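You operate a simulated robot arm through the tools that you are given. There is no shell and no other tool.

Carry out the task below with a simulated two-armed robot. There is one attempt and no reset: what you move stays moved.

## Task
Lock up the black chase and prove it with a lift test.
Fine: with the key, yellow dot quoin first, then the white dot quoin, both into the green; key back; the chase ends between its corner bars. Set down upright: quoin key.

Only the result counts: the job must be done as asked and must still hold three seconds after the hand-in. Knocking over, shifting, dropping, spilling or breaking anything else fails it.

## Robot
Two 6-joint arms with fingered hands on one trunk that stands fixed in place. Base frame: the origin is at the foot of the trunk, x ahead of it, y to its left, z up. Readings come in m, degrees, newtons and seconds.
The left shoulder is at [0.02, 0.157, 0.829], the right one opposite. With the tool pointing down near the work surface each hand reaches from about 0.1 to 0.82 m from the base axis, measured 20 degrees to its own side. Payload 4.1 kg a hand.
The tool frame of a hand sits at the grasp point between the pads (the TCP): z along the fingers, y along the line on which they close. The tips reach 0.033 m beyond it. The gripper opens to 0.112 m; its body begins 0.039 m behind the TCP. The gripper is a hand of 4 fingers: y runs from the thumb to the fingers, the wrist lies at [-0.016, -0.118, -0.2] in the tool frame, and closing takes about 1.5 s.
Orientation is told as [roll, pitch, yaw] about the base's x, y, z axes, in that order, counted from this pose: with the fingers straight down and the wrist toward the robot, the tool's x, y and z point along [0, 1, 0], [1, 0, 0] and [0, 0, -1] of the base frame.

## Interface
- The arms move only by the tool servo_tool. It takes "left_moves", "right_moves" or both (then of equal length, played together; a hand with none holds still); each is a list of rows, each a list of 2 entries, a list of its own where there are three numbers: the shift along the tool's x, y, z in m, then the turn, a rotation vector about the tool's x, y, z in degrees. In form: [[[x, y, z], [wx, wy, wz]], ...]. A call has 1 to 20 rows; each row shifts and turns the commanded pose from where the row before left it, along the tool's axes as they then stand. "left_fingers" and "right_fingers" are, for a hand that has rows, the opening, from 0 (shut) to 1 (fully open), set as the call begins (left out, the last holds). Rows are played at 5 a second. More than 0.05 m and 8.6 degrees between two rows, or a gripper value outside its range, and nothing of the call is played. Where a pose cannot be reached the arm comes as near as it can. A force on the tool above 40 N (or 10 N above the force at the start of the call, whichever is more), or a blocked arm, ends the call early, and 0.2 s more pass. Each finger travels about 0.072 m/s and halts on what it meets, pressing with about 24 N; the grip force reading is that of the motor and also rises with nothing between the fingers. The clock runs only during rows and for 0.2 s after the last one: add rows that do not move to give the fingers time. The reply holds the time, the measured pose of the TCP, the force on the tool along the base axes, the opening and the grip force, in the units named above and with some noise, with the torque about the TCP (base axes, N m) and any sound that the robot's microphone picked up, and new pictures: "show" is both (left out), scene, wrist or none (wrist: the cameras of the hands that moved).
- Cameras (640 x 400 px; columns grow to the right, rows downward): "scene" is now at [0.0585, -0.0119, 1.4613]; the picture's right is [-0.12, -0.99, 0.00], its down [-0.59, 0.07, -0.81] and it looks along [0.80, -0.10, -0.59] (base axes); focal length 351 px, centre (320, 200). "left" rides on the left gripper at [-0.066, -0.089, -0.13] in its tool frame; the picture's right is [-0.79, -0.29, 0.54], its down [0.55, -0.71, 0.44] and it looks along [0.26, 0.64, 0.72] (tool axes); focal length 247 px, centre (320, 200). "right" rides on the right gripper at [0.066, -0.089, -0.13] in its tool frame; the picture's right is [-0.79, 0.29, -0.54], its down [-0.55, -0.71, 0.44] and it looks along [-0.26, 0.64, 0.72] (tool axes); focal length 247 px, centre (320, 200). There is no depth. A picture from a camera that has moved, and an enlarged one, comes with that camera's place and axes in the base frame and with its lens.
- curl_fingers(index, middle, ring, thumb_bend, thumb_turn, hand): sets how far each is bent, from 0 (flat) to 1 (curled in); at 0.3 the hand is open as for a grip, at 0.7 the pads meet at the TCP. One left out holds its place. A second passes; each finger stops where it meets its share of the squeeze, and holds until it gets a number again. A gripper value or a shape takes the hand back. It gives what a move gives, with no picture; readings hold the bend of each and the force on the fingers (four entries, about 0 where the hand has none), thumb and palm. thumb_turn goes from beside the hand (0) to across from the fingers (1), as for a grip.
- hand_shape(shape, hand): the hand has 4 fingers and takes this shape, open, in about a second: jaw (thumb against the fingers, like two jaws); tri (thumb and two fingers); tip (a fingertip pinch); poke (one finger out to press); point (the index stretched); flat (the hand flat); cup (the hand cupped); fist (a fist). The gripper value then closes the fingers along that shape, each until it touches; the sizes above hold for jaw. It gives what a move gives, with no picture.
- pan_tilt(pan, tilt): turns the head with the scene camera to pan (to the left, within 86 degrees either way) and tilt (down, from -29 to 69), counted from straight ahead of the robot. It gives what a move gives, and a new picture of the scene camera.
- zoom(camera, box): a new picture of the part [left, top, right, bottom] of that camera's present view, enlarged. The clock stands still meanwhile.
- hand_in(): hands the job in; it is judged then, once.

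Nothing tells you positions but the pictures and the camera data. Unless the task says otherwise, let go and move clear before handing in.

The tools are called after "Call:" by a JSON object that holds its "op" and its "data". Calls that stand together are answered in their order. servo_tool: Moves the arms, as the interface text tells. Its arguments: {"type":"object","properties":{"left_moves":{"type":"array"},"left_fingers":{"type":"number"},"right_moves":{"type":"array"},"right_fingers":{"type":"number"},"show":{"type":"string","enum":["both","scene","wrist","none"]}},"required":[]} The other tools are called the same way: hand_shape (shape, hand) gives the hand a shape; curl_fingers (index, middle, ring, thumb_bend, thumb_turn, hand) moves the fingers one by one; pan_tilt (pan, tilt) turns the head that bears the scene camera; zoom (camera, box) takes an enlarged picture of a part of a camera's view; hand_in () hands the job in.

At the start:

```text
time_s: 0.0
left_position: [0.4437, 0.1361, 1.227]
left_tool_rot: [0.0, -0.1, -6.9]
left_ft_force: [-1.0, 0.0, 0.0]
left_ft_torque: [-0.02, 0.01, -0.01]
left_gripper_width: 0.1115
left_grasp_force: 0.1
left_shape: jaw
left_bend: [0.3, 0.3, 0.3, 0.3, 0.98]
left_finger forces: [0.1, 0.0, 0.0, 0.0, 0.0, 0.0]
right_position: [0.4444, -0.2722, 1.2186]
right_tool_rot: [0.0, 0.0, -6.9]
right_ft_force: [-0.4, -0.3, 0.0]
right_ft_torque: [0.01, -0.03, 0.0]
right_gripper_width: 0.1116
right_grasp_force: 0.0
right_shape: jaw
right_bend: [0.3, 0.3, 0.3, 0.3, 0.98]
right_finger forces: [0.0, 0.1, 0.0, 0.1, 0.0, 0.1]
head pan, tilt (commanded): [-6.9, 36.1]
```

scene: 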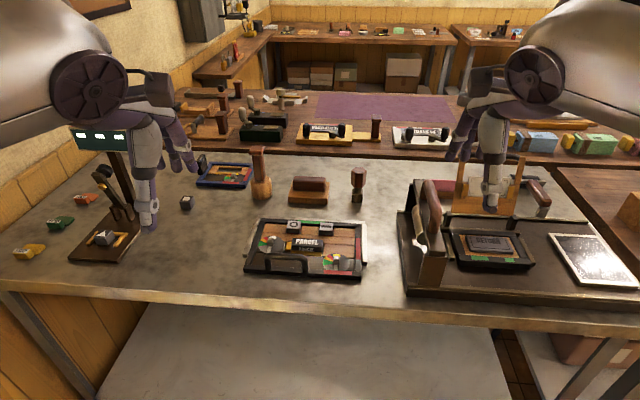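
right: 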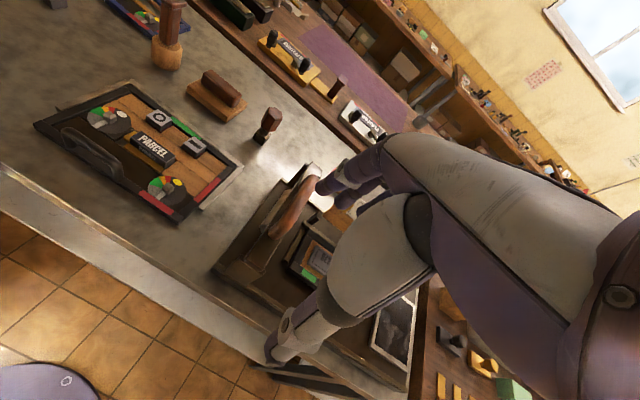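
left: 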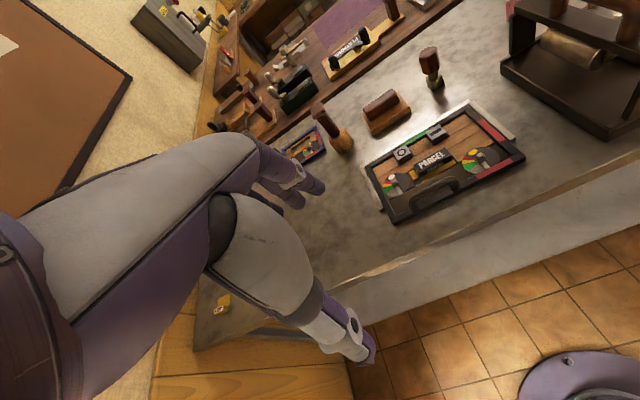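

I see a black chase with the "PARCEL" type in the middle of the metal table, two dials on it (left and right), and a standing tool near it that may be the quoin key. I'll zoom in to identify the parts before moving.

Call:
{"op": "zoom", "data": {"camera": "scene", "box": [230, 200, 390, 300]}}

Call:
{"op": "zoom", "data": {"camera": "scene", "box": [170, 130, 410, 280]}}

Call:
{"op": "zoom", "data": {"camera": "scene", "box": [0, 120, 240, 270]}}

Call:
{"op": "zoom", "data": {"camera": "scene", "box": [390, 140, 640, 300]}}

```text
4.00 times, centred on (310, 250) of scene
camera zoom: at [0.0585, -0.0119, 1.4613], right [-0.12, -0.99, 0.0], down [-0.59, 0.07, -0.81], along [0.8, -0.1, -0.59], focal length 1403 px, centre (360, 0)
```

zoom: 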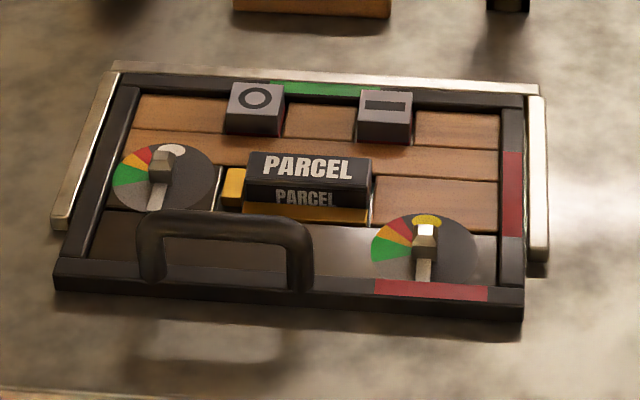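

```text
2.67 times, centred on (290, 205) of scene
camera zoom: at [0.0585, -0.0119, 1.4613], right [-0.12, -0.99, 0.0], down [-0.59, 0.07, -0.81], along [0.8, -0.1, -0.59], focal length 935 px, centre (400, 187)
```

zoom: 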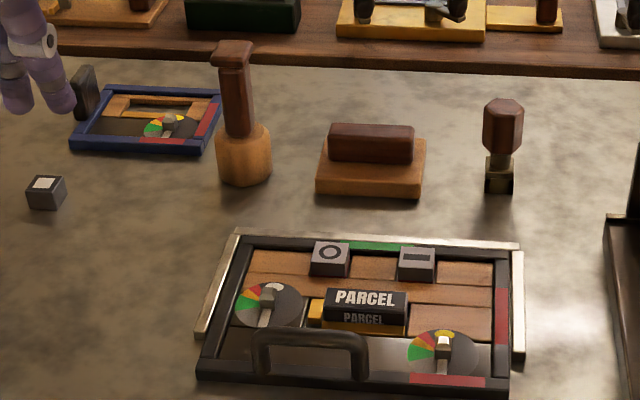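

```text
2.67 times, centred on (120, 195) of scene
camera zoom: at [0.0585, -0.0119, 1.4613], right [-0.12, -0.99, 0.0], down [-0.59, 0.07, -0.81], along [0.8, -0.1, -0.59], focal length 935 px, centre (853, 213)
```

zoom: 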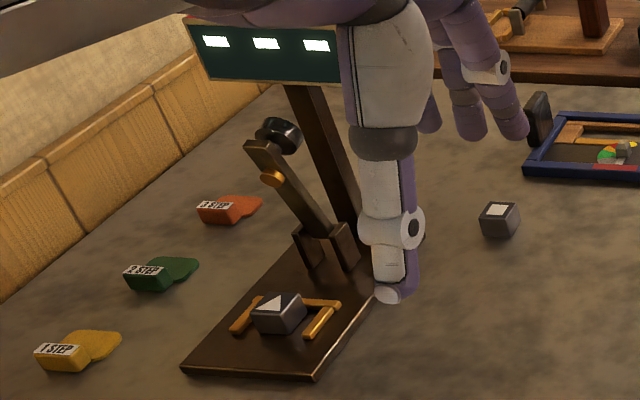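

```text
2.50 times, centred on (515, 220) of scene
camera zoom: at [0.0585, -0.0119, 1.4613], right [-0.12, -0.99, 0.0], down [-0.59, 0.07, -0.81], along [0.8, -0.1, -0.59], focal length 877 px, centre (-168, 150)
```

zoom: 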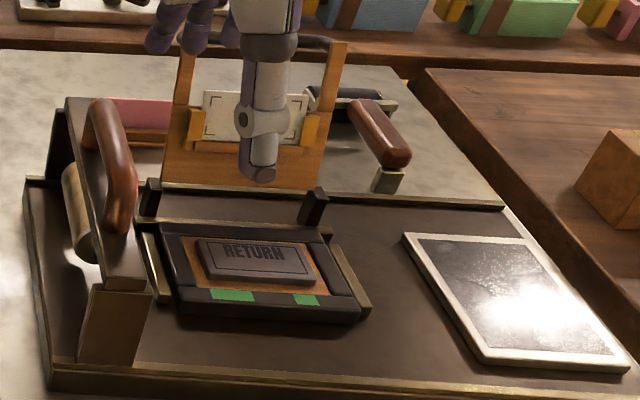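

The quoin key looks like the small standing tool with the faceted wooden handle at around (0.85, -0.22), with the table at z≈0.85. I'll look closer at the dials and the key.

Call:
{"op": "zoom", "data": {"camera": "scene", "box": [252, 224, 302, 264]}}

Call:
{"op": "zoom", "data": {"camera": "scene", "box": [315, 245, 365, 285]}}

Call:
{"op": "zoom", "data": {"camera": "scene", "box": [328, 160, 388, 210]}}

Call:
{"op": "zoom", "data": {"camera": "right", "box": [20, 70, 290, 240]}}

Call:
{"op": "zoom", "data": {"camera": "left", "box": [350, 30, 550, 230]}}

```text
10.00 times, centred on (277, 244) of scene
camera zoom: at [0.0585, -0.0119, 1.4613], right [-0.12, -0.99, 0.0], down [-0.59, 0.07, -0.81], along [0.8, -0.1, -0.59], focal length 3507 px, centre (750, -240)
```

zoom: 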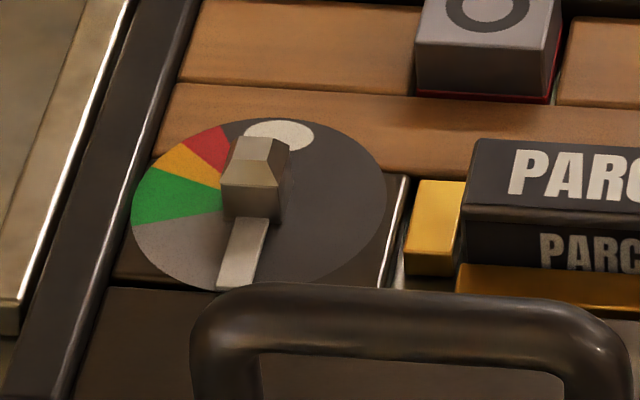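

```text
10.00 times, centred on (340, 265) of scene
camera zoom: at [0.0585, -0.0119, 1.4613], right [-0.12, -0.99, 0.0], down [-0.59, 0.07, -0.81], along [0.8, -0.1, -0.59], focal length 3507 px, centre (120, -450)
```

zoom: 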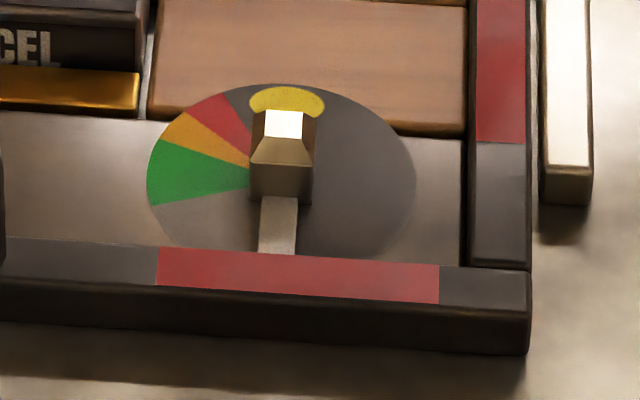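

```text
8.00 times, centred on (358, 185) of scene
camera zoom: at [0.0585, -0.0119, 1.4613], right [-0.12, -0.99, 0.0], down [-0.59, 0.07, -0.81], along [0.8, -0.1, -0.59], focal length 2806 px, centre (16, 320)
```

zoom: 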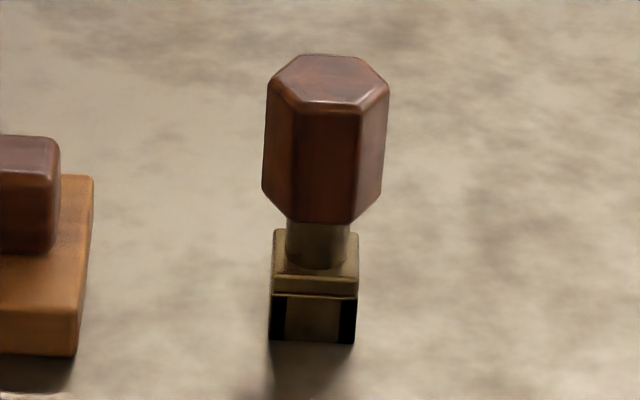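

```text
2.35 times, centred on (155, 155) of right
camera zoom: at [0.3629, -0.1962, 1.3477], right [0.19, -0.82, 0.54], down [-0.77, -0.46, -0.44], along [0.61, -0.33, -0.72], focal length 581 px, centre (708, 306)
```

zoom: 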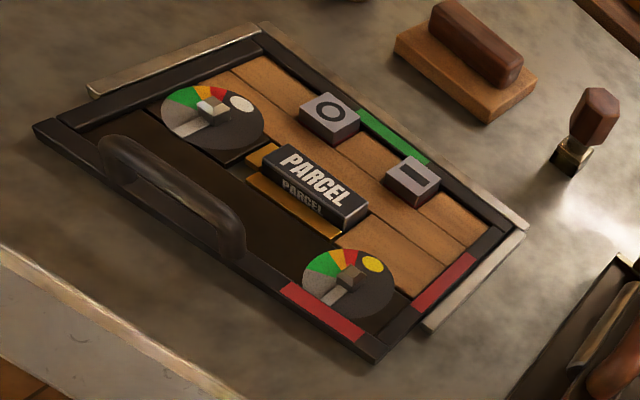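

```text
2.00 times, centred on (450, 130) of left
camera zoom: at [0.3469, 0.0817, 1.3571], right [-0.38, -0.75, -0.54], down [-0.64, 0.63, -0.44], along [0.67, 0.18, -0.72], focal length 494 px, centre (60, 340)
```

zoom: 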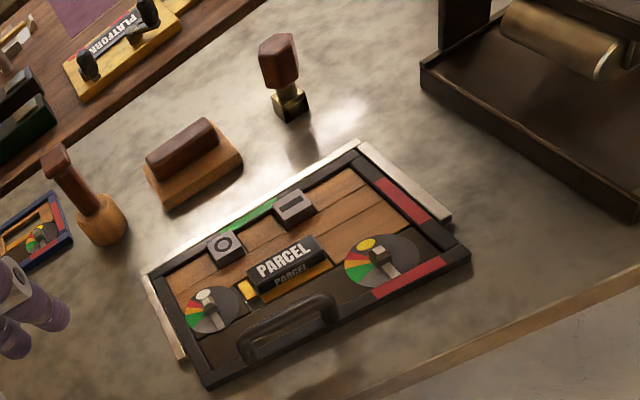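

The chase lies at roughly x 0.55–0.75, y −0.17…0.08. Both quoin pointers point toward me and the green sector lies clockwise (to the left). The key is a hexagonal handle with a square socket below. I'll bring the right hand toward the key for a closer look.

Call:
{"op": "servo_tool", "data": {"right_moves": [[[0, 0, 0], [0, 0, -6.9]], [[0.0109, 0.032, 0.0174], [0, 0, 0]], [[0.0109, 0.032, 0.0174], [0, 0, 0]], [[0.0109, 0.032, 0.0174], [0, 0, 0]], [[0.0109, 0.032, 0.0174], [0, 0, 0]], [[0.0109, 0.032, 0.0174], [0, 0, 0]], [[0.0109, 0.032, 0.0174], [0, 0, 0]], [[0.0109, 0.032, 0.0174], [0, 0, 0]], [[0.0109, 0.032, 0.0174], [0, 0, 0]], [[0, 0, 0], [0, 0, 0]]], "show": "both"}}

```text
time_s: 2.2
left_position: [0.4431, 0.1372, 1.2291]
left_tool_rot: [0.0, -0.1, -7.1]
left_ft_force: [0.4, 0.3, 0.4]
left_ft_torque: [-0.01, -0.03, 0.03]
left_gripper_width: 0.1115
left_grasp_force: 0.1
left_shape: jaw
left_bend: [0.3, 0.3, 0.3, 0.3, 0.98]
left_finger forces: [0.0, 0.0, 0.0, 0.0, 0.1, 0.1]
right_position: [0.7024, -0.1822, 1.0802]
right_tool_rot: [0.0, 0.0, 0.0]
right_ft_force: [0.2, 1.0, 0.3]
right_ft_torque: [-0.01, 0.0, 0.02]
right_gripper_width: 0.1117
right_grasp_force: 0.0
right_shape: jaw
right_bend: [0.3, 0.3, 0.3, 0.3, 0.98]
right_finger forces: [0.0, 0.1, 0.0, 0.0, 0.0, 0.0]
head pan, tilt (commanded): [-6.9, 36.1]
camera scene: at [0.0584, -0.0119, 1.4613], right [-0.12, -0.99, 0.0], down [-0.58, 0.07, -0.81], along [0.8, -0.1, -0.59], focal length 351 px, centre (320, 200)
camera right: at [0.6129, -0.1178, 1.2104], right [0.29, -0.79, 0.54], down [-0.71, -0.55, -0.44], along [0.64, -0.26, -0.72], focal length 247 px, centre (320, 200)
```

scene: 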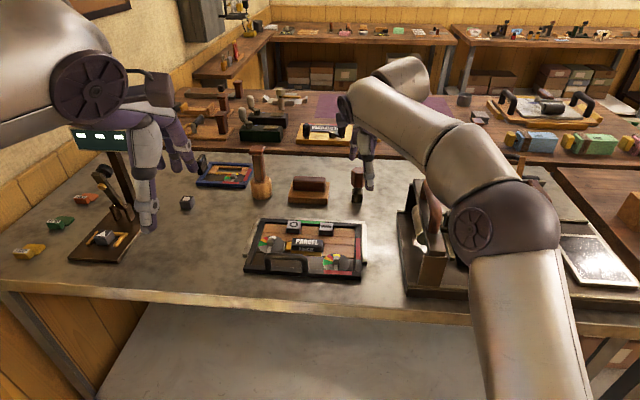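
right: 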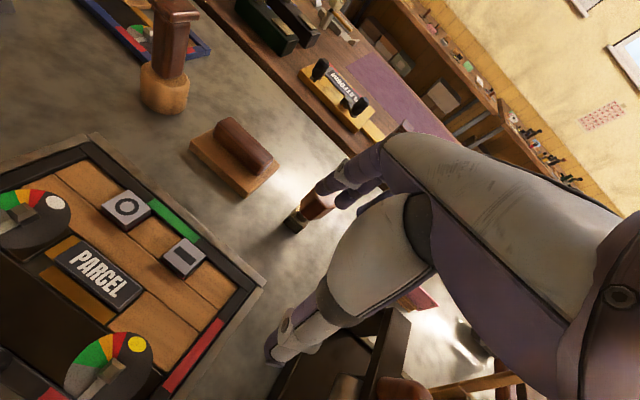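

The key stands just below the right fingers. I want the table height, so I'll lower the left hand over the free bare table left of the chase and look from there.

Call:
{"op": "servo_tool", "data": {"left_moves": [[[0, 0, 0], [0, 0, -7]], [[0.0107, 0.0093, 0.0333], [0, 0, 0]], [[0.0107, 0.0093, 0.0333], [0, 0, 0]], [[0.0107, 0.0093, 0.0333], [0, 0, 0]], [[0.0107, 0.0093, 0.0333], [0, 0, 0]], [[0.0107, 0.0093, 0.0333], [0, 0, 0]], [[0.0107, 0.0093, 0.0333], [0, 0, 0]], [[0, 0, 0], [0, 0, 0]]], "show": "both"}}

```text
time_s: 4.0
left_position: [0.5004, 0.2001, 1.0279]
left_tool_rot: [0.2, -0.1, 0.0]
left_ft_force: [-0.3, 0.3, 0.0]
left_ft_torque: [0.0, -0.03, 0.01]
left_gripper_width: 0.1117
left_grasp_force: 0.1
left_shape: jaw
left_bend: [0.3, 0.3, 0.3, 0.3, 0.98]
left_finger forces: [0.0, 0.0, 0.1, 0.0, 0.0, 0.1]
right_position: [0.702, -0.183, 1.0799]
right_tool_rot: [0.0, 0.0, 0.0]
right_ft_force: [-0.1, -1.0, -1.0]
right_ft_torque: [0.0, 0.01, -0.01]
right_gripper_width: 0.1114
right_grasp_force: 0.1
right_shape: jaw
right_bend: [0.3, 0.3, 0.3, 0.3, 0.98]
right_finger forces: [0.1, 0.0, 0.0, 0.1, 0.0, 0.0]
head pan, tilt (commanded): [-6.9, 36.1]
camera scene: at [0.0584, -0.0119, 1.4613], right [-0.12, -0.99, 0.0], down [-0.59, 0.07, -0.81], along [0.8, -0.1, -0.59], focal length 351 px, centre (320, 200)
camera left: at [0.4115, 0.1335, 1.157], right [-0.29, -0.79, -0.54], down [-0.71, 0.55, -0.44], along [0.64, 0.26, -0.72], focal length 247 px, centre (320, 200)
```

scene: 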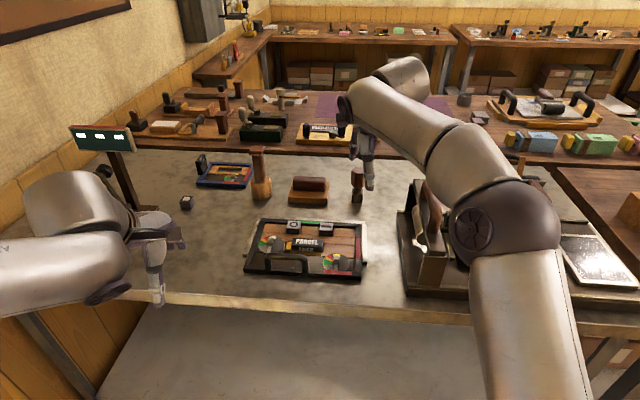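
left: 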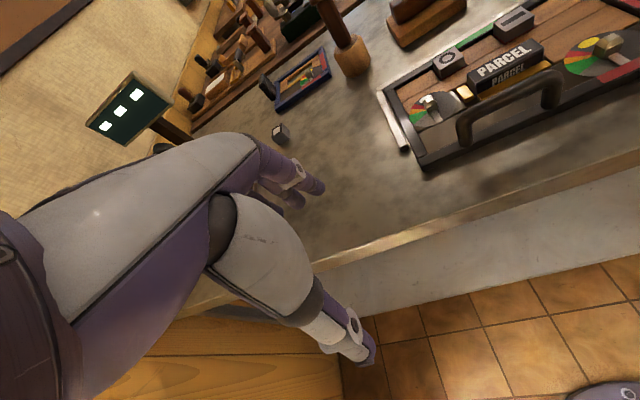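

The free table left of the chase is clear, so I'll move the left hand inward over it and lower it most of the way.

Call:
{"op": "servo_tool", "data": {"left_moves": [[[0, 0.04, 0], [0, 0, 0]], [[0, 0.04, 0], [0, 0, 0]], [[0, 0.04, 0], [0, 0, 0]], [[0, 0.04, 0.0], [0, 0, 0]], [[0, 0, 0.03], [0, 0, 0]], [[0, 0, 0.03], [0, 0, 0]], [[0, 0, 0.01], [0, 0, 0]], [[0, 0, 0], [0, 0, 0]]], "show": "both"}}

```text
time_s: 5.8
left_position: [0.659, 0.2001, 0.9594]
left_tool_rot: [-0.1, -0.1, 0.0]
left_ft_force: [-0.5, -0.1, -0.8]
left_ft_torque: [0.01, -0.03, 0.02]
left_gripper_width: 0.1117
left_grasp_force: 0.2
left_shape: jaw
left_bend: [0.3, 0.3, 0.3, 0.3, 0.98]
left_finger forces: [0.0, 0.0, 0.0, 0.0, 0.1, 0.0]
right_position: [0.7005, -0.183, 1.0803]
right_tool_rot: [0.1, 0.0, 0.0]
right_ft_force: [-0.5, -1.3, -0.3]
right_ft_torque: [0.0, -0.01, -0.03]
right_gripper_width: 0.1119
right_grasp_force: 0.0
right_shape: jaw
right_bend: [0.3, 0.3, 0.3, 0.3, 0.98]
right_finger forces: [0.1, 0.0, 0.1, 0.0, 0.1, 0.0]
head pan, tilt (commanded): [-6.9, 36.1]
camera scene: at [0.0585, -0.0119, 1.4613], right [-0.12, -0.99, 0.0], down [-0.59, 0.07, -0.81], along [0.8, -0.1, -0.59], focal length 351 px, centre (320, 200)
camera left: at [0.5707, 0.1339, 1.0879], right [-0.29, -0.79, -0.54], down [-0.71, 0.55, -0.44], along [0.64, 0.26, -0.72], focal length 247 px, centre (320, 200)
```

scene: 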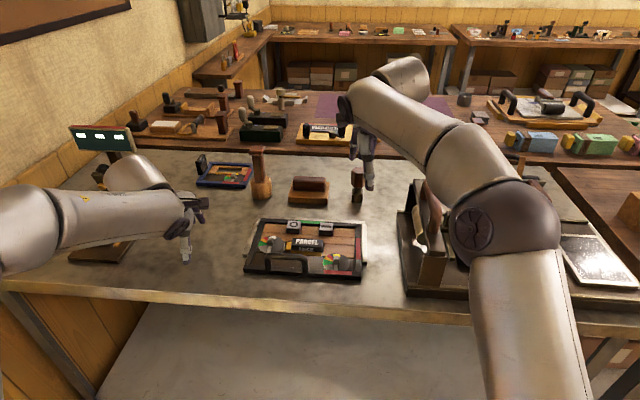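
left: 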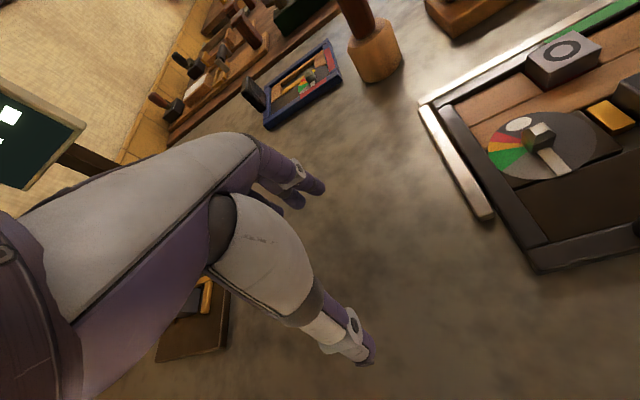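

The blocks' tops are at z≈0.907 and the table at about z≈0.88; the chase and key are yawed about −12.5° to my axes. The key stands near (0.84, −0.21), at the edge of reach, so I'll yaw and tilt the right hand toward it and look again.

Call:
{"op": "servo_tool", "data": {"right_moves": [[[0, 0, 0], [0, 0, 6.25]], [[0, 0, 0], [0, 0, 6.25]], [[0, 0, 0], [-7.3, 0, 0]], [[0, 0, 0], [-7.3, 0, 0]], [[0, 0, 0], [-7.4, 0, 0]], [[0.002, 0.03, 0.02], [0, 0, 0]], [[0.002, 0.03, 0.02], [0, 0, 0]], [[0, 0, 0], [0, 0, 0]]], "show": "both"}}

Call:
{"op": "zoom", "data": {"camera": "right", "box": [220, 120, 420, 320]}}

Call:
{"op": "zoom", "data": {"camera": "scene", "box": [300, 140, 420, 215]}}

```text
time_s: 7.6
left_position: [0.6599, 0.1998, 0.9601]
left_tool_rot: [0.0, -0.1, 0.0]
left_ft_force: [-0.1, 0.4, 0.6]
left_ft_torque: [0.01, 0.0, 0.0]
left_gripper_width: 0.1116
left_grasp_force: 0.0
left_shape: jaw
left_bend: [0.3, 0.3, 0.3, 0.3, 0.98]
left_finger forces: [0.1, 0.1, 0.1, 0.1, 0.1, 0.0]
right_position: [0.771, -0.1962, 1.0657]
right_tool_rot: [0.0, -22.0, -12.5]
right_ft_force: [0.2, 0.5, -0.4]
right_ft_torque: [0.0, -0.01, 0.01]
right_gripper_width: 0.112
right_grasp_force: 0.0
right_shape: jaw
right_bend: [0.3, 0.3, 0.3, 0.3, 0.98]
right_finger forces: [0.0, 0.0, 0.1, 0.0, 0.1, 0.0]
head pan, tilt (commanded): [-6.9, 36.1]
camera scene: at [0.0584, -0.0119, 1.4613], right [-0.12, -0.99, 0.0], down [-0.58, 0.07, -0.81], along [0.8, -0.1, -0.59], focal length 351 px, centre (320, 200)
camera right: at [0.6562, -0.1049, 1.152], right [-0.11, -0.79, 0.61], down [-0.6, -0.43, -0.67], along [0.79, -0.44, -0.43], focal length 247 px, centre (320, 200)
```

scene: 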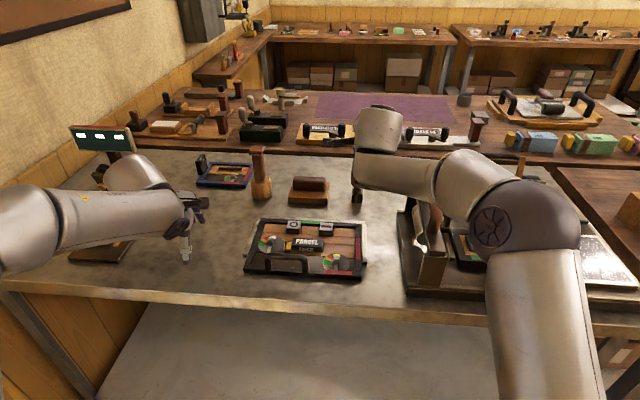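
right: 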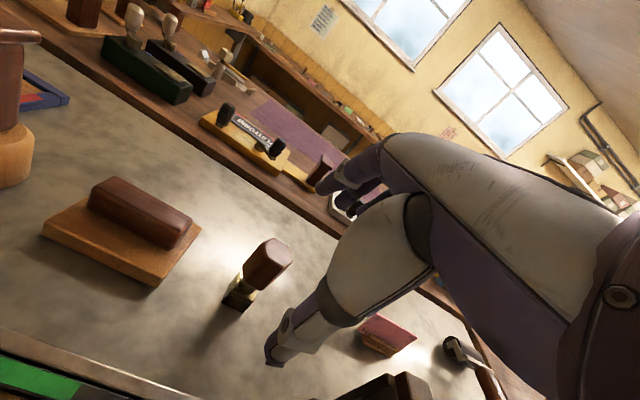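

```text
2.00 times, centred on (320, 220) of right
camera zoom: at [0.6562, -0.1049, 1.152], right [-0.11, -0.79, 0.61], down [-0.6, -0.43, -0.67], along [0.79, -0.44, -0.43], focal length 494 px, centre (320, 160)
```

zoom: 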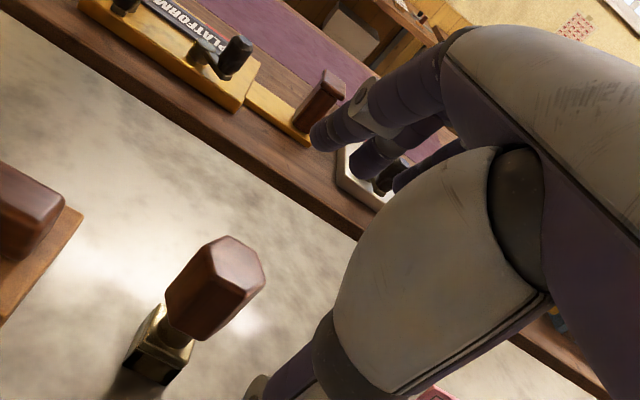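

```text
5.33 times, centred on (360, 178) of scene
camera zoom: at [0.0584, -0.0119, 1.4613], right [-0.12, -0.99, 0.0], down [-0.58, 0.07, -0.81], along [0.8, -0.1, -0.59], focal length 1870 px, centre (107, 320)
```

zoom: 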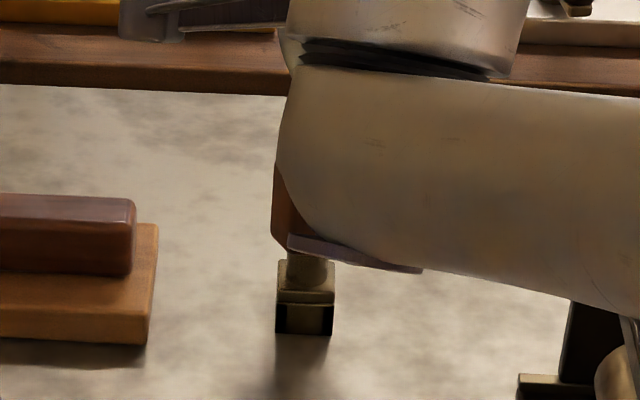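

The right camera shows the key clearly: axis near (0.837, −0.211), handle roughly z 0.93–0.98. I'll shift to line up with it and advance along the finger direction, stopping just short.

Call:
{"op": "servo_tool", "data": {"right_moves": [[[0, 0.021, 0], [0, 0, 0]], [[0, 0, 0.025], [0, 0, 0]], [[0, 0, 0.025], [0, 0, 0]], [[0, 0, 0.025], [0, 0, 0]], [[0, 0, 0], [0, 0, 0]]], "show": "both"}}

Call:
{"op": "zoom", "data": {"camera": "right", "box": [220, 140, 420, 340]}}

Call:
{"op": "zoom", "data": {"camera": "scene", "box": [300, 140, 420, 215]}}

```text
time_s: 8.8
left_position: [0.6589, 0.2007, 0.9597]
left_tool_rot: [0.0, 0.0, 0.0]
left_ft_force: [-0.4, 0.2, -0.1]
left_ft_torque: [0.01, 0.01, -0.03]
left_gripper_width: 0.1117
left_grasp_force: 0.2
left_shape: jaw
left_bend: [0.3, 0.3, 0.3, 0.3, 0.98]
left_finger forces: [0.1, 0.1, 0.0, 0.0, 0.0, 0.0]
right_position: [0.8161, -0.2064, 1.0023]
right_tool_rot: [0.0, -22.0, -12.5]
right_ft_force: [-0.1, 0.2, -0.4]
right_ft_torque: [0.02, 0.05, 0.01]
right_gripper_width: 0.1117
right_grasp_force: 0.0
right_shape: jaw
right_bend: [0.3, 0.3, 0.3, 0.3, 0.98]
right_finger forces: [0.0, 0.0, 0.1, 0.1, 0.0, 0.1]
head pan, tilt (commanded): [-6.9, 36.1]
camera scene: at [0.0584, -0.0118, 1.4613], right [-0.12, -0.99, 0.0], down [-0.59, 0.07, -0.81], along [0.8, -0.1, -0.59], focal length 351 px, centre (320, 200)
camera right: at [0.7024, -0.114, 1.0889], right [-0.11, -0.79, 0.61], down [-0.6, -0.43, -0.67], along [0.79, -0.44, -0.43], focal length 247 px, centre (320, 200)
```

scene: 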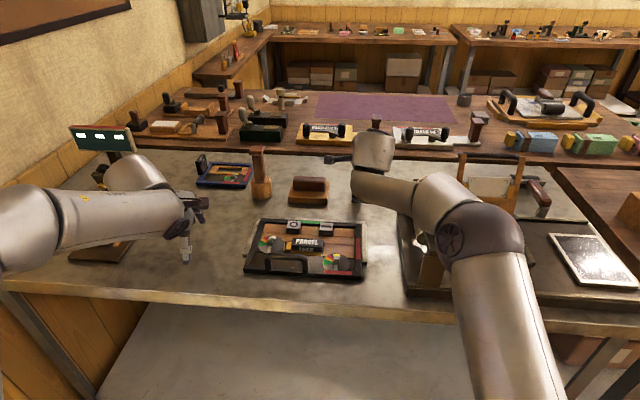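
right: 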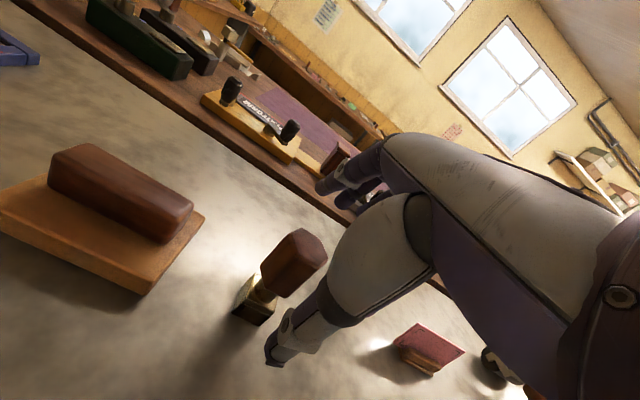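

```text
2.00 times, centred on (320, 240) of right
camera zoom: at [0.7024, -0.114, 1.0889], right [-0.11, -0.79, 0.61], down [-0.6, -0.43, -0.67], along [0.79, -0.44, -0.43], focal length 494 px, centre (320, 120)
```

zoom: 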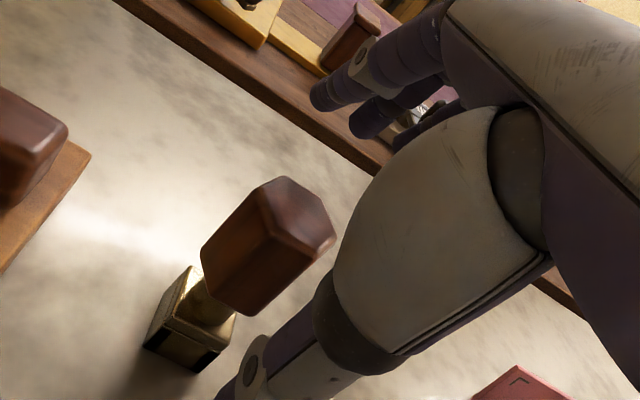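

```text
5.33 times, centred on (360, 178) of scene
camera zoom: at [0.0584, -0.0118, 1.4613], right [-0.12, -0.99, 0.0], down [-0.59, 0.07, -0.81], along [0.8, -0.1, -0.59], focal length 1870 px, centre (107, 320)
```

zoom: 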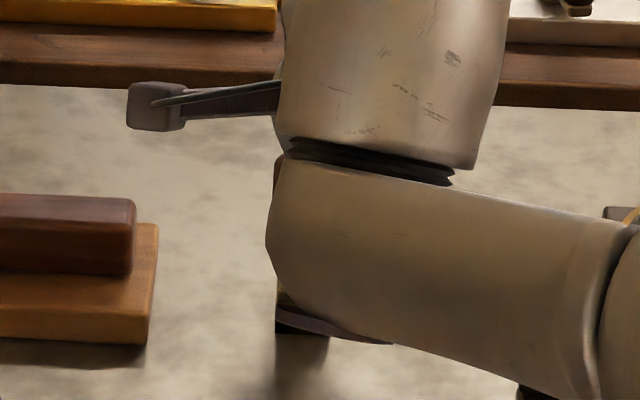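

The handle is now between thumb and fingers in line with the TCP. I'll move the last 4.6 cm along the finger direction and check.

Call:
{"op": "servo_tool", "data": {"right_moves": [[[0, 0.003, 0.023], [0, 0, 0]], [[0, 0, 0.023], [0, 0, 0]], [[0, 0, 0], [0, 0, 0]]], "show": "both"}}

Call:
{"op": "zoom", "data": {"camera": "right", "box": [220, 140, 420, 340]}}

```text
time_s: 9.6
left_position: [0.6598, 0.2012, 0.9599]
left_tool_rot: [-0.1, -0.1, 0.0]
left_ft_force: [-0.3, -0.2, -0.4]
left_ft_torque: [0.02, 0.03, 0.0]
left_gripper_width: 0.1117
left_grasp_force: 0.1
left_shape: jaw
left_bend: [0.3, 0.3, 0.3, 0.3, 0.98]
left_finger forces: [0.0, 0.0, 0.0, 0.0, 0.0, 0.1]
right_position: [0.8375, -0.2107, 0.9609]
right_tool_rot: [0.0, -22.1, -12.5]
right_ft_force: [0.2, -1.1, -0.6]
right_ft_torque: [0.01, -0.02, 0.0]
right_gripper_width: 0.1119
right_grasp_force: 0.0
right_shape: jaw
right_bend: [0.3, 0.3, 0.3, 0.3, 0.98]
right_finger forces: [0.0, 0.0, 0.0, 0.0, 0.0, 0.0]
head pan, tilt (commanded): [-6.9, 36.1]
camera scene: at [0.0585, -0.0118, 1.4613], right [-0.12, -0.99, 0.0], down [-0.59, 0.07, -0.81], along [0.8, -0.1, -0.59], focal length 351 px, centre (320, 200)
camera right: at [0.7228, -0.1184, 1.0475], right [-0.11, -0.79, 0.61], down [-0.6, -0.43, -0.67], along [0.79, -0.44, -0.43], focal length 247 px, centre (320, 200)
```

scene: 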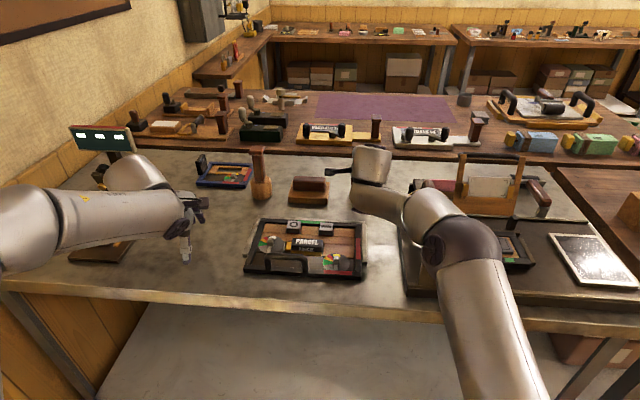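
right: 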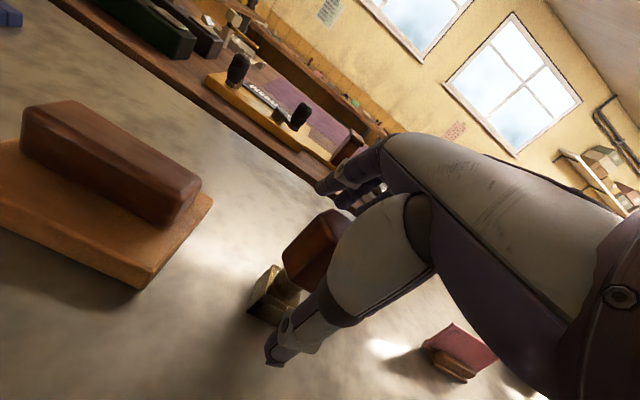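

```text
2.00 times, centred on (320, 240) of right
camera zoom: at [0.7228, -0.1184, 1.0475], right [-0.11, -0.79, 0.61], down [-0.6, -0.43, -0.67], along [0.79, -0.44, -0.43], focal length 494 px, centre (320, 120)
```

zoom: 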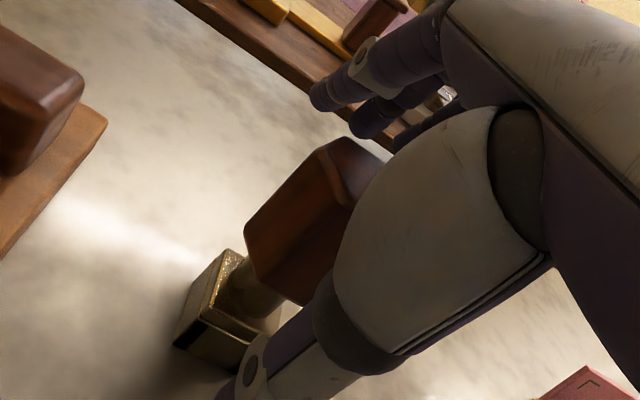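

The handle is between the thumb and the fingers. I'll close part way first to see how the fingers line up.

Call:
{"op": "servo_tool", "data": {"right_moves": [[[0, 0, 0], [0, 0, 0]], [[0, 0, 0], [0, 0, 0]], [[0, 0, 0], [0, 0, 0]], [[0, 0, 0], [0, 0, 0]], [[0, 0, 0], [0, 0, 0]]], "right_fingers": 0.5, "show": "none"}}

Call:
{"op": "zoom", "data": {"camera": "right", "box": [220, 140, 420, 340]}}

```text
time_s: 10.8
left_position: [0.6598, 0.2008, 0.9596]
left_tool_rot: [0.0, -0.1, 0.0]
left_ft_force: [0.2, -0.4, 0.1]
left_ft_torque: [0.0, -0.02, 0.0]
left_gripper_width: 0.1118
left_grasp_force: 0.2
left_shape: jaw
left_bend: [0.3, 0.3, 0.3, 0.3, 0.98]
left_finger forces: [0.0, 0.0, 0.0, 0.0, 0.0, 0.1]
right_position: [0.8369, -0.2107, 0.9618]
right_tool_rot: [0.1, -22.0, -12.5]
right_ft_force: [-0.2, 0.0, -0.3]
right_ft_torque: [0.0, 0.0, -0.02]
right_gripper_width: 0.0568
right_grasp_force: 0.0
right_shape: jaw
right_bend: [0.76, 0.44, 0.41, 0.69, 1.0]
right_finger forces: [0.1, 0.1, 0.0, 0.0, 0.5, 0.1]
head pan, tilt (commanded): [-6.9, 36.1]
```

```text
2.00 times, centred on (320, 240) of right
camera zoom: at [0.7228, -0.1184, 1.0476], right [-0.11, -0.79, 0.61], down [-0.6, -0.43, -0.67], along [0.79, -0.44, -0.43], focal length 494 px, centre (320, 120)
```

zoom: 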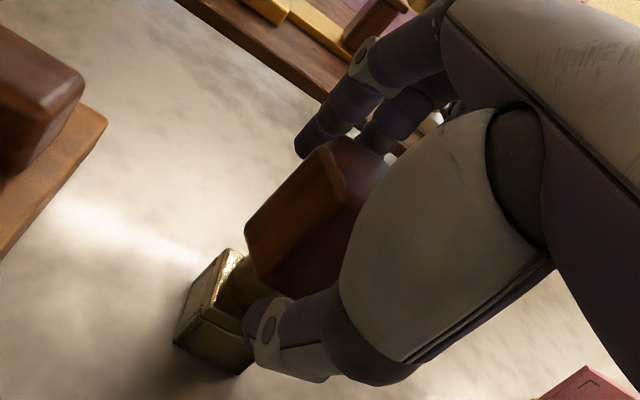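

The thumb is already lightly touching and the other fingers are near. I'll continue closing onto the handle.

Call:
{"op": "servo_tool", "data": {"right_moves": [[[0, 0, 0], [0, 0, 0]], [[0, 0, 0], [0, 0, 0]], [[0, 0, 0], [0, 0, 0]]], "right_fingers": 0.38, "show": "none"}}

Call:
{"op": "zoom", "data": {"camera": "right", "box": [220, 140, 420, 340]}}

Call:
{"op": "zoom", "data": {"camera": "scene", "box": [300, 140, 420, 215]}}

```text
time_s: 11.6
left_position: [0.6594, 0.2007, 0.9594]
left_tool_rot: [0.0, -0.1, 0.0]
left_ft_force: [0.6, 0.4, 0.6]
left_ft_torque: [0.0, -0.04, -0.02]
left_gripper_width: 0.1118
left_grasp_force: 0.0
left_shape: jaw
left_bend: [0.3, 0.3, 0.3, 0.3, 0.98]
left_finger forces: [0.0, 0.0, 0.0, 0.0, 0.0, 0.1]
right_position: [0.8364, -0.2102, 0.9603]
right_tool_rot: [0.0, -22.0, -12.5]
right_ft_force: [-0.3, 0.6, -0.2]
right_ft_torque: [-0.02, 0.0, 0.03]
right_gripper_width: 0.0432
right_grasp_force: 0.0
right_shape: jaw
right_bend: [0.76, 0.49, 0.47, 0.73, 1.0]
right_finger forces: [0.2, 0.0, 0.1, 0.0, 0.4, 0.0]
head pan, tilt (commanded): [-6.9, 36.1]
```

```text
2.00 times, centred on (320, 240) of right
camera zoom: at [0.7228, -0.1184, 1.0475], right [-0.11, -0.79, 0.61], down [-0.6, -0.43, -0.67], along [0.79, -0.44, -0.43], focal length 494 px, centre (320, 120)
```

zoom: 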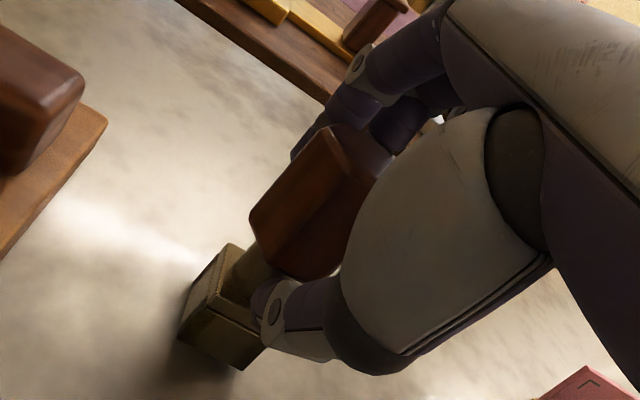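

```text
5.33 times, centred on (360, 178) of scene
camera zoom: at [0.0585, -0.0119, 1.4613], right [-0.12, -0.99, 0.0], down [-0.59, 0.07, -0.81], along [0.8, -0.1, -0.59], focal length 1870 px, centre (107, 320)
```

zoom: 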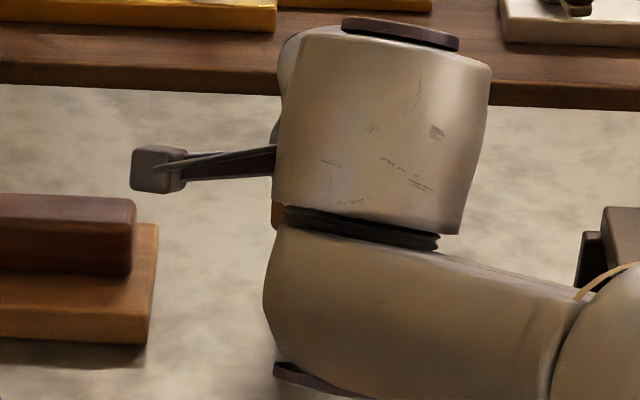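

The thumb is nudging the key slightly toward the fingers and it stays upright. I'll close fully now.

Call:
{"op": "servo_tool", "data": {"right_moves": [[[0, 0, 0], [0, 0, 0]], [[0, 0, 0], [0, 0, 0]], [[0, 0, 0], [0, 0, 0]], [[0, 0, 0], [0, 0, 0]], [[0, 0, 0], [0, 0, 0]]], "right_fingers": 0.0, "show": "none"}}

Call:
{"op": "zoom", "data": {"camera": "right", "box": [220, 140, 420, 340]}}

```text
time_s: 12.8
left_position: [0.6592, 0.1995, 0.9598]
left_tool_rot: [0.0, -0.1, 0.0]
left_ft_force: [-0.7, 0.0, 0.3]
left_ft_torque: [0.02, 0.04, -0.03]
left_gripper_width: 0.112
left_grasp_force: 0.1
left_shape: jaw
left_bend: [0.3, 0.3, 0.3, 0.3, 0.98]
left_finger forces: [0.1, 0.0, 0.0, 0.1, 0.1, 0.1]
right_position: [0.8385, -0.21, 0.9616]
right_tool_rot: [0.1, -21.9, -12.5]
right_ft_force: [0.6, -0.8, -1.9]
right_ft_torque: [-0.01, 0.04, -0.01]
right_gripper_width: 0.0321
right_grasp_force: 24.0
right_shape: jaw
right_bend: [0.77, 0.59, 0.61, 0.74, 1.0]
right_finger forces: [11.7, 6.4, 0.0, 0.0, 20.0, 0.0]
head pan, tilt (commanded): [-6.9, 36.1]
```

```text
2.00 times, centred on (320, 240) of right
camera zoom: at [0.7228, -0.1184, 1.0475], right [-0.11, -0.79, 0.61], down [-0.6, -0.43, -0.67], along [0.79, -0.44, -0.43], focal length 494 px, centre (320, 120)
```

zoom: 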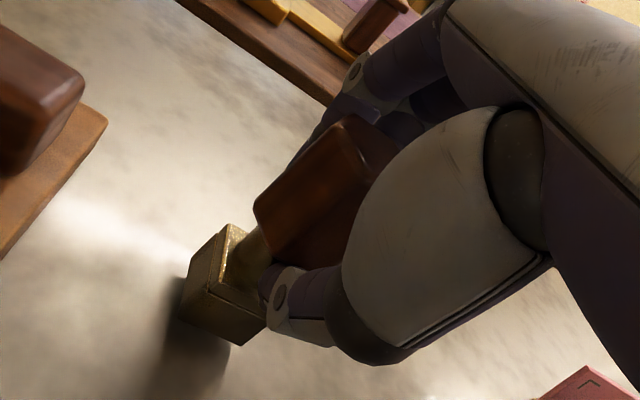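

The key is gripped (thumb 20 N, index and middle opposing). I'll lift it back along the finger direction and inspect how it sits in the hand.

Call:
{"op": "servo_tool", "data": {"right_moves": [[[0, 0, -0.015], [0, 0, 0]], [[0, 0, -0.02], [0, 0, 0]], [[0, 0, -0.025], [0, 0, 0]], [[0, 0, -0.03], [0, 0, 0]], [[0, 0, 0], [0, 0, 0]]], "show": "both"}}

Call:
{"op": "zoom", "data": {"camera": "right", "box": [200, 140, 400, 340]}}

Call:
{"op": "zoom", "data": {"camera": "scene", "box": [300, 130, 420, 205]}}

```text
time_s: 14.0
left_position: [0.6598, 0.1999, 0.9591]
left_tool_rot: [0.0, -0.1, 0.0]
left_ft_force: [1.5, 1.1, -0.7]
left_ft_torque: [-0.02, 0.0, -0.03]
left_gripper_width: 0.1119
left_grasp_force: 0.0
left_shape: jaw
left_bend: [0.3, 0.3, 0.3, 0.3, 0.98]
left_finger forces: [0.0, 0.1, 0.0, 0.0, 0.0, 0.0]
right_position: [0.8034, -0.2025, 1.0447]
right_tool_rot: [0.0, -22.0, -12.5]
right_ft_force: [0.3, -0.7, -0.8]
right_ft_torque: [-0.01, -0.03, 0.0]
right_gripper_width: 0.0321
right_grasp_force: 24.1
right_shape: jaw
right_bend: [0.77, 0.59, 0.61, 0.74, 1.0]
right_finger forces: [11.7, 6.3, 0.0, 0.1, 20.1, 0.0]
head pan, tilt (commanded): [-6.9, 36.1]
camera scene: at [0.0587, -0.0119, 1.4613], right [-0.12, -0.99, 0.0], down [-0.59, 0.07, -0.81], along [0.8, -0.1, -0.59], focal length 351 px, centre (320, 200)
camera right: at [0.6895, -0.1109, 1.1309], right [-0.11, -0.79, 0.61], down [-0.6, -0.43, -0.67], along [0.79, -0.44, -0.43], focal length 247 px, centre (320, 200)
```

scene: 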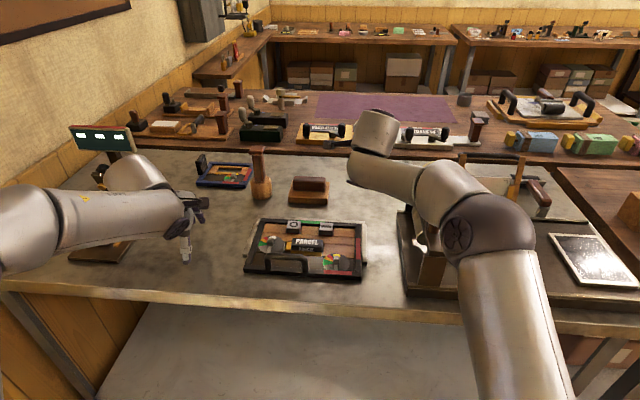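
right: 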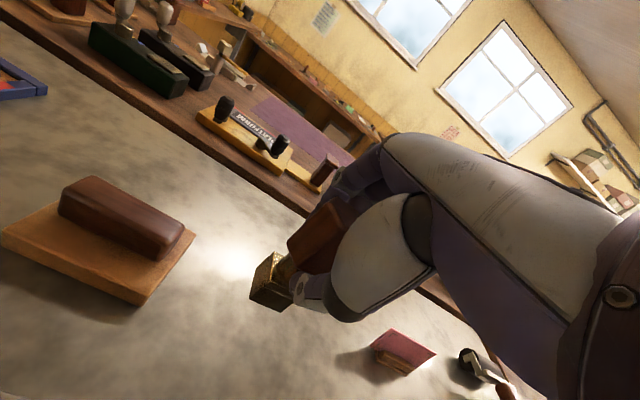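

```text
2.00 times, centred on (300, 240) of right
camera zoom: at [0.6895, -0.1109, 1.1309], right [-0.11, -0.79, 0.61], down [-0.6, -0.43, -0.67], along [0.79, -0.44, -0.43], focal length 494 px, centre (360, 120)
```

zoom: 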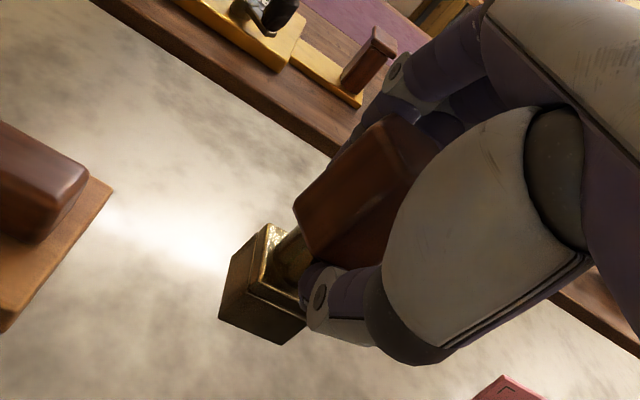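

```text
5.33 times, centred on (360, 168) of scene
camera zoom: at [0.0587, -0.0119, 1.4613], right [-0.12, -0.99, 0.0], down [-0.59, 0.07, -0.81], along [0.8, -0.1, -0.59], focal length 1870 px, centre (107, 373)
```

zoom: 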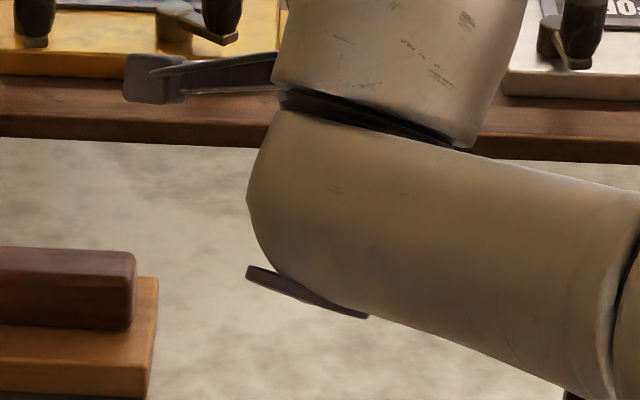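

The key came up in the grip, nearly upright. I'll bring it over the chase's right part and swing the left hand's camera around to look at it from the left side.

Call:
{"op": "servo_tool", "data": {"left_moves": [[[0, 0, -0.04], [0, 0, 0]], [[0, 0, -0.04], [0, 0, 0]], [[0, 0, -0.04], [0, 0, 0]], [[0, 0, 0], [0, 0, 7.5]], [[0, 0, 0], [0, 0, 7.5]], [[0, 0, 0], [0, 0, 7.5]], [[0, 0, 0], [0, 0, 7.5]], [[0, 0, 0], [0, 0, 7.5]], [[0, 0, 0], [0, 0, 7.5]], [[0, 0, 0], [0, 0, 7.5]], [[0, 0, 0], [0, 0, 7.5]], [[0, 0, 0], [-7, 0, 0]], [[0, 0, 0], [-7, 0, 0]], [[0, 0, 0], [-7, 0, 0]], [[0, 0, 0], [-7, 0, 0]], [[0, 0, 0], [-7, 0, 0]], [[-0.0193, 0.0178, 0.0232], [0, 0, 0]], [[-0.0193, 0.0178, 0.0232], [0, 0, 0]], [[-0.0193, 0.0178, 0.0232], [0, 0, 0]], [[-0.0193, 0.0178, 0.0232], [0, 0, 0]]], "right_moves": [[[0.00426, -0.0331, -0.021], [0, 0, 0]], [[0.00426, -0.0331, -0.021], [0, 0, 0]], [[0.00426, -0.0331, -0.021], [0, 0, 0]], [[0.00426, -0.0331, -0.021], [0, 0, 0]], [[0.00426, -0.0331, -0.021], [0, 0, 0]], [[0, 0, 0], [0, 0, 0]], [[0, 0, 0], [0, 0, 0]], [[0, 0, 0], [0, 0, 0]], [[0, 0, 0], [0, 0, 0]], [[0, 0, 0], [0, 0, 0]], [[0, 0, 0], [0, 0, 0]], [[0, 0, 0], [0, 0, 0]], [[0, 0, 0], [0, 0, 0]], [[0, 0, 0], [0, 0, 0]], [[0, 0, 0], [0, 0, 0]], [[0, 0, 0], [0, 0, 0]], [[0, 0, 0], [0, 0, 0]], [[0, 0, 0], [0, 0, 0]], [[0, 0, 0], [0, 0, 0]], [[0, 0, 0], [0, 0, 0]]], "show": "both"}}

```text
time_s: 18.2
left_position: [0.6358, 0.0666, 1.0382]
left_tool_rot: [0.1, -35.1, -60.0]
left_ft_force: [0.8, 0.3, -0.3]
left_ft_torque: [-0.03, 0.01, -0.01]
left_gripper_width: 0.1119
left_grasp_force: 0.1
left_shape: jaw
left_bend: [0.3, 0.3, 0.3, 0.3, 0.98]
left_finger forces: [0.0, 0.0, 0.1, 0.0, 0.0, 0.0]
left hand out of reach, approached as far as the arm can: row 11
right_position: [0.6184, -0.1407, 1.08]
right_tool_rot: [-0.1, -22.0, -12.5]
right_ft_force: [-0.4, 0.3, -2.4]
right_ft_torque: [0.0, -0.01, -0.01]
right_gripper_width: 0.0318
right_grasp_force: 24.5
right_shape: jaw
right_bend: [0.77, 0.59, 0.61, 0.75, 1.0]
right_finger forces: [11.7, 6.2, 0.0, 0.0, 19.8, 0.0]
head pan, tilt (commanded): [-6.9, 36.1]
camera scene: at [0.0585, -0.0115, 1.4613], right [-0.12, -0.99, 0.0], down [-0.59, 0.07, -0.81], along [0.8, -0.1, -0.59], focal length 351 px, centre (320, 200)
camera right: at [0.5052, -0.0476, 1.1667], right [-0.11, -0.79, 0.61], down [-0.6, -0.43, -0.67], along [0.79, -0.44, -0.43], focal length 247 px, centre (320, 200)
camera left: at [0.5055, 0.1605, 1.0921], right [-0.65, -0.46, -0.61], down [0.31, 0.56, -0.76], along [0.7, -0.68, -0.22], focal length 247 px, centre (320, 200)
```

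scene: 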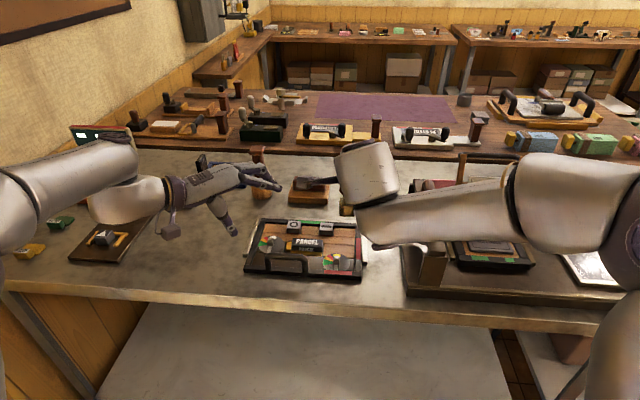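
right: 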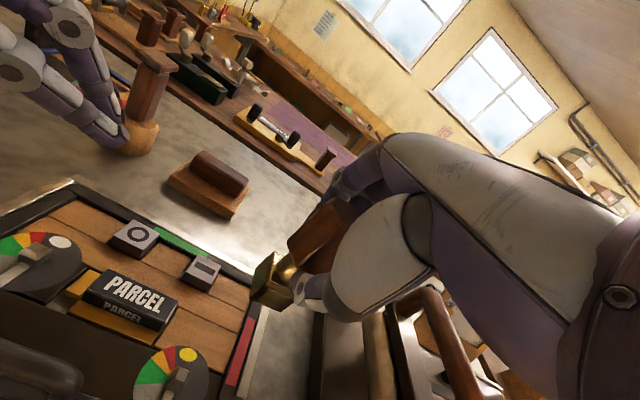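
left: 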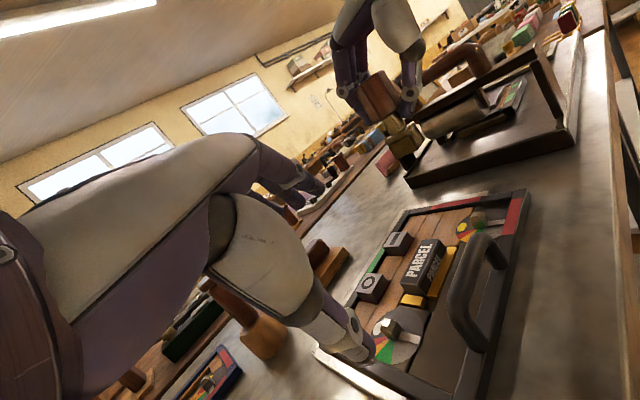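

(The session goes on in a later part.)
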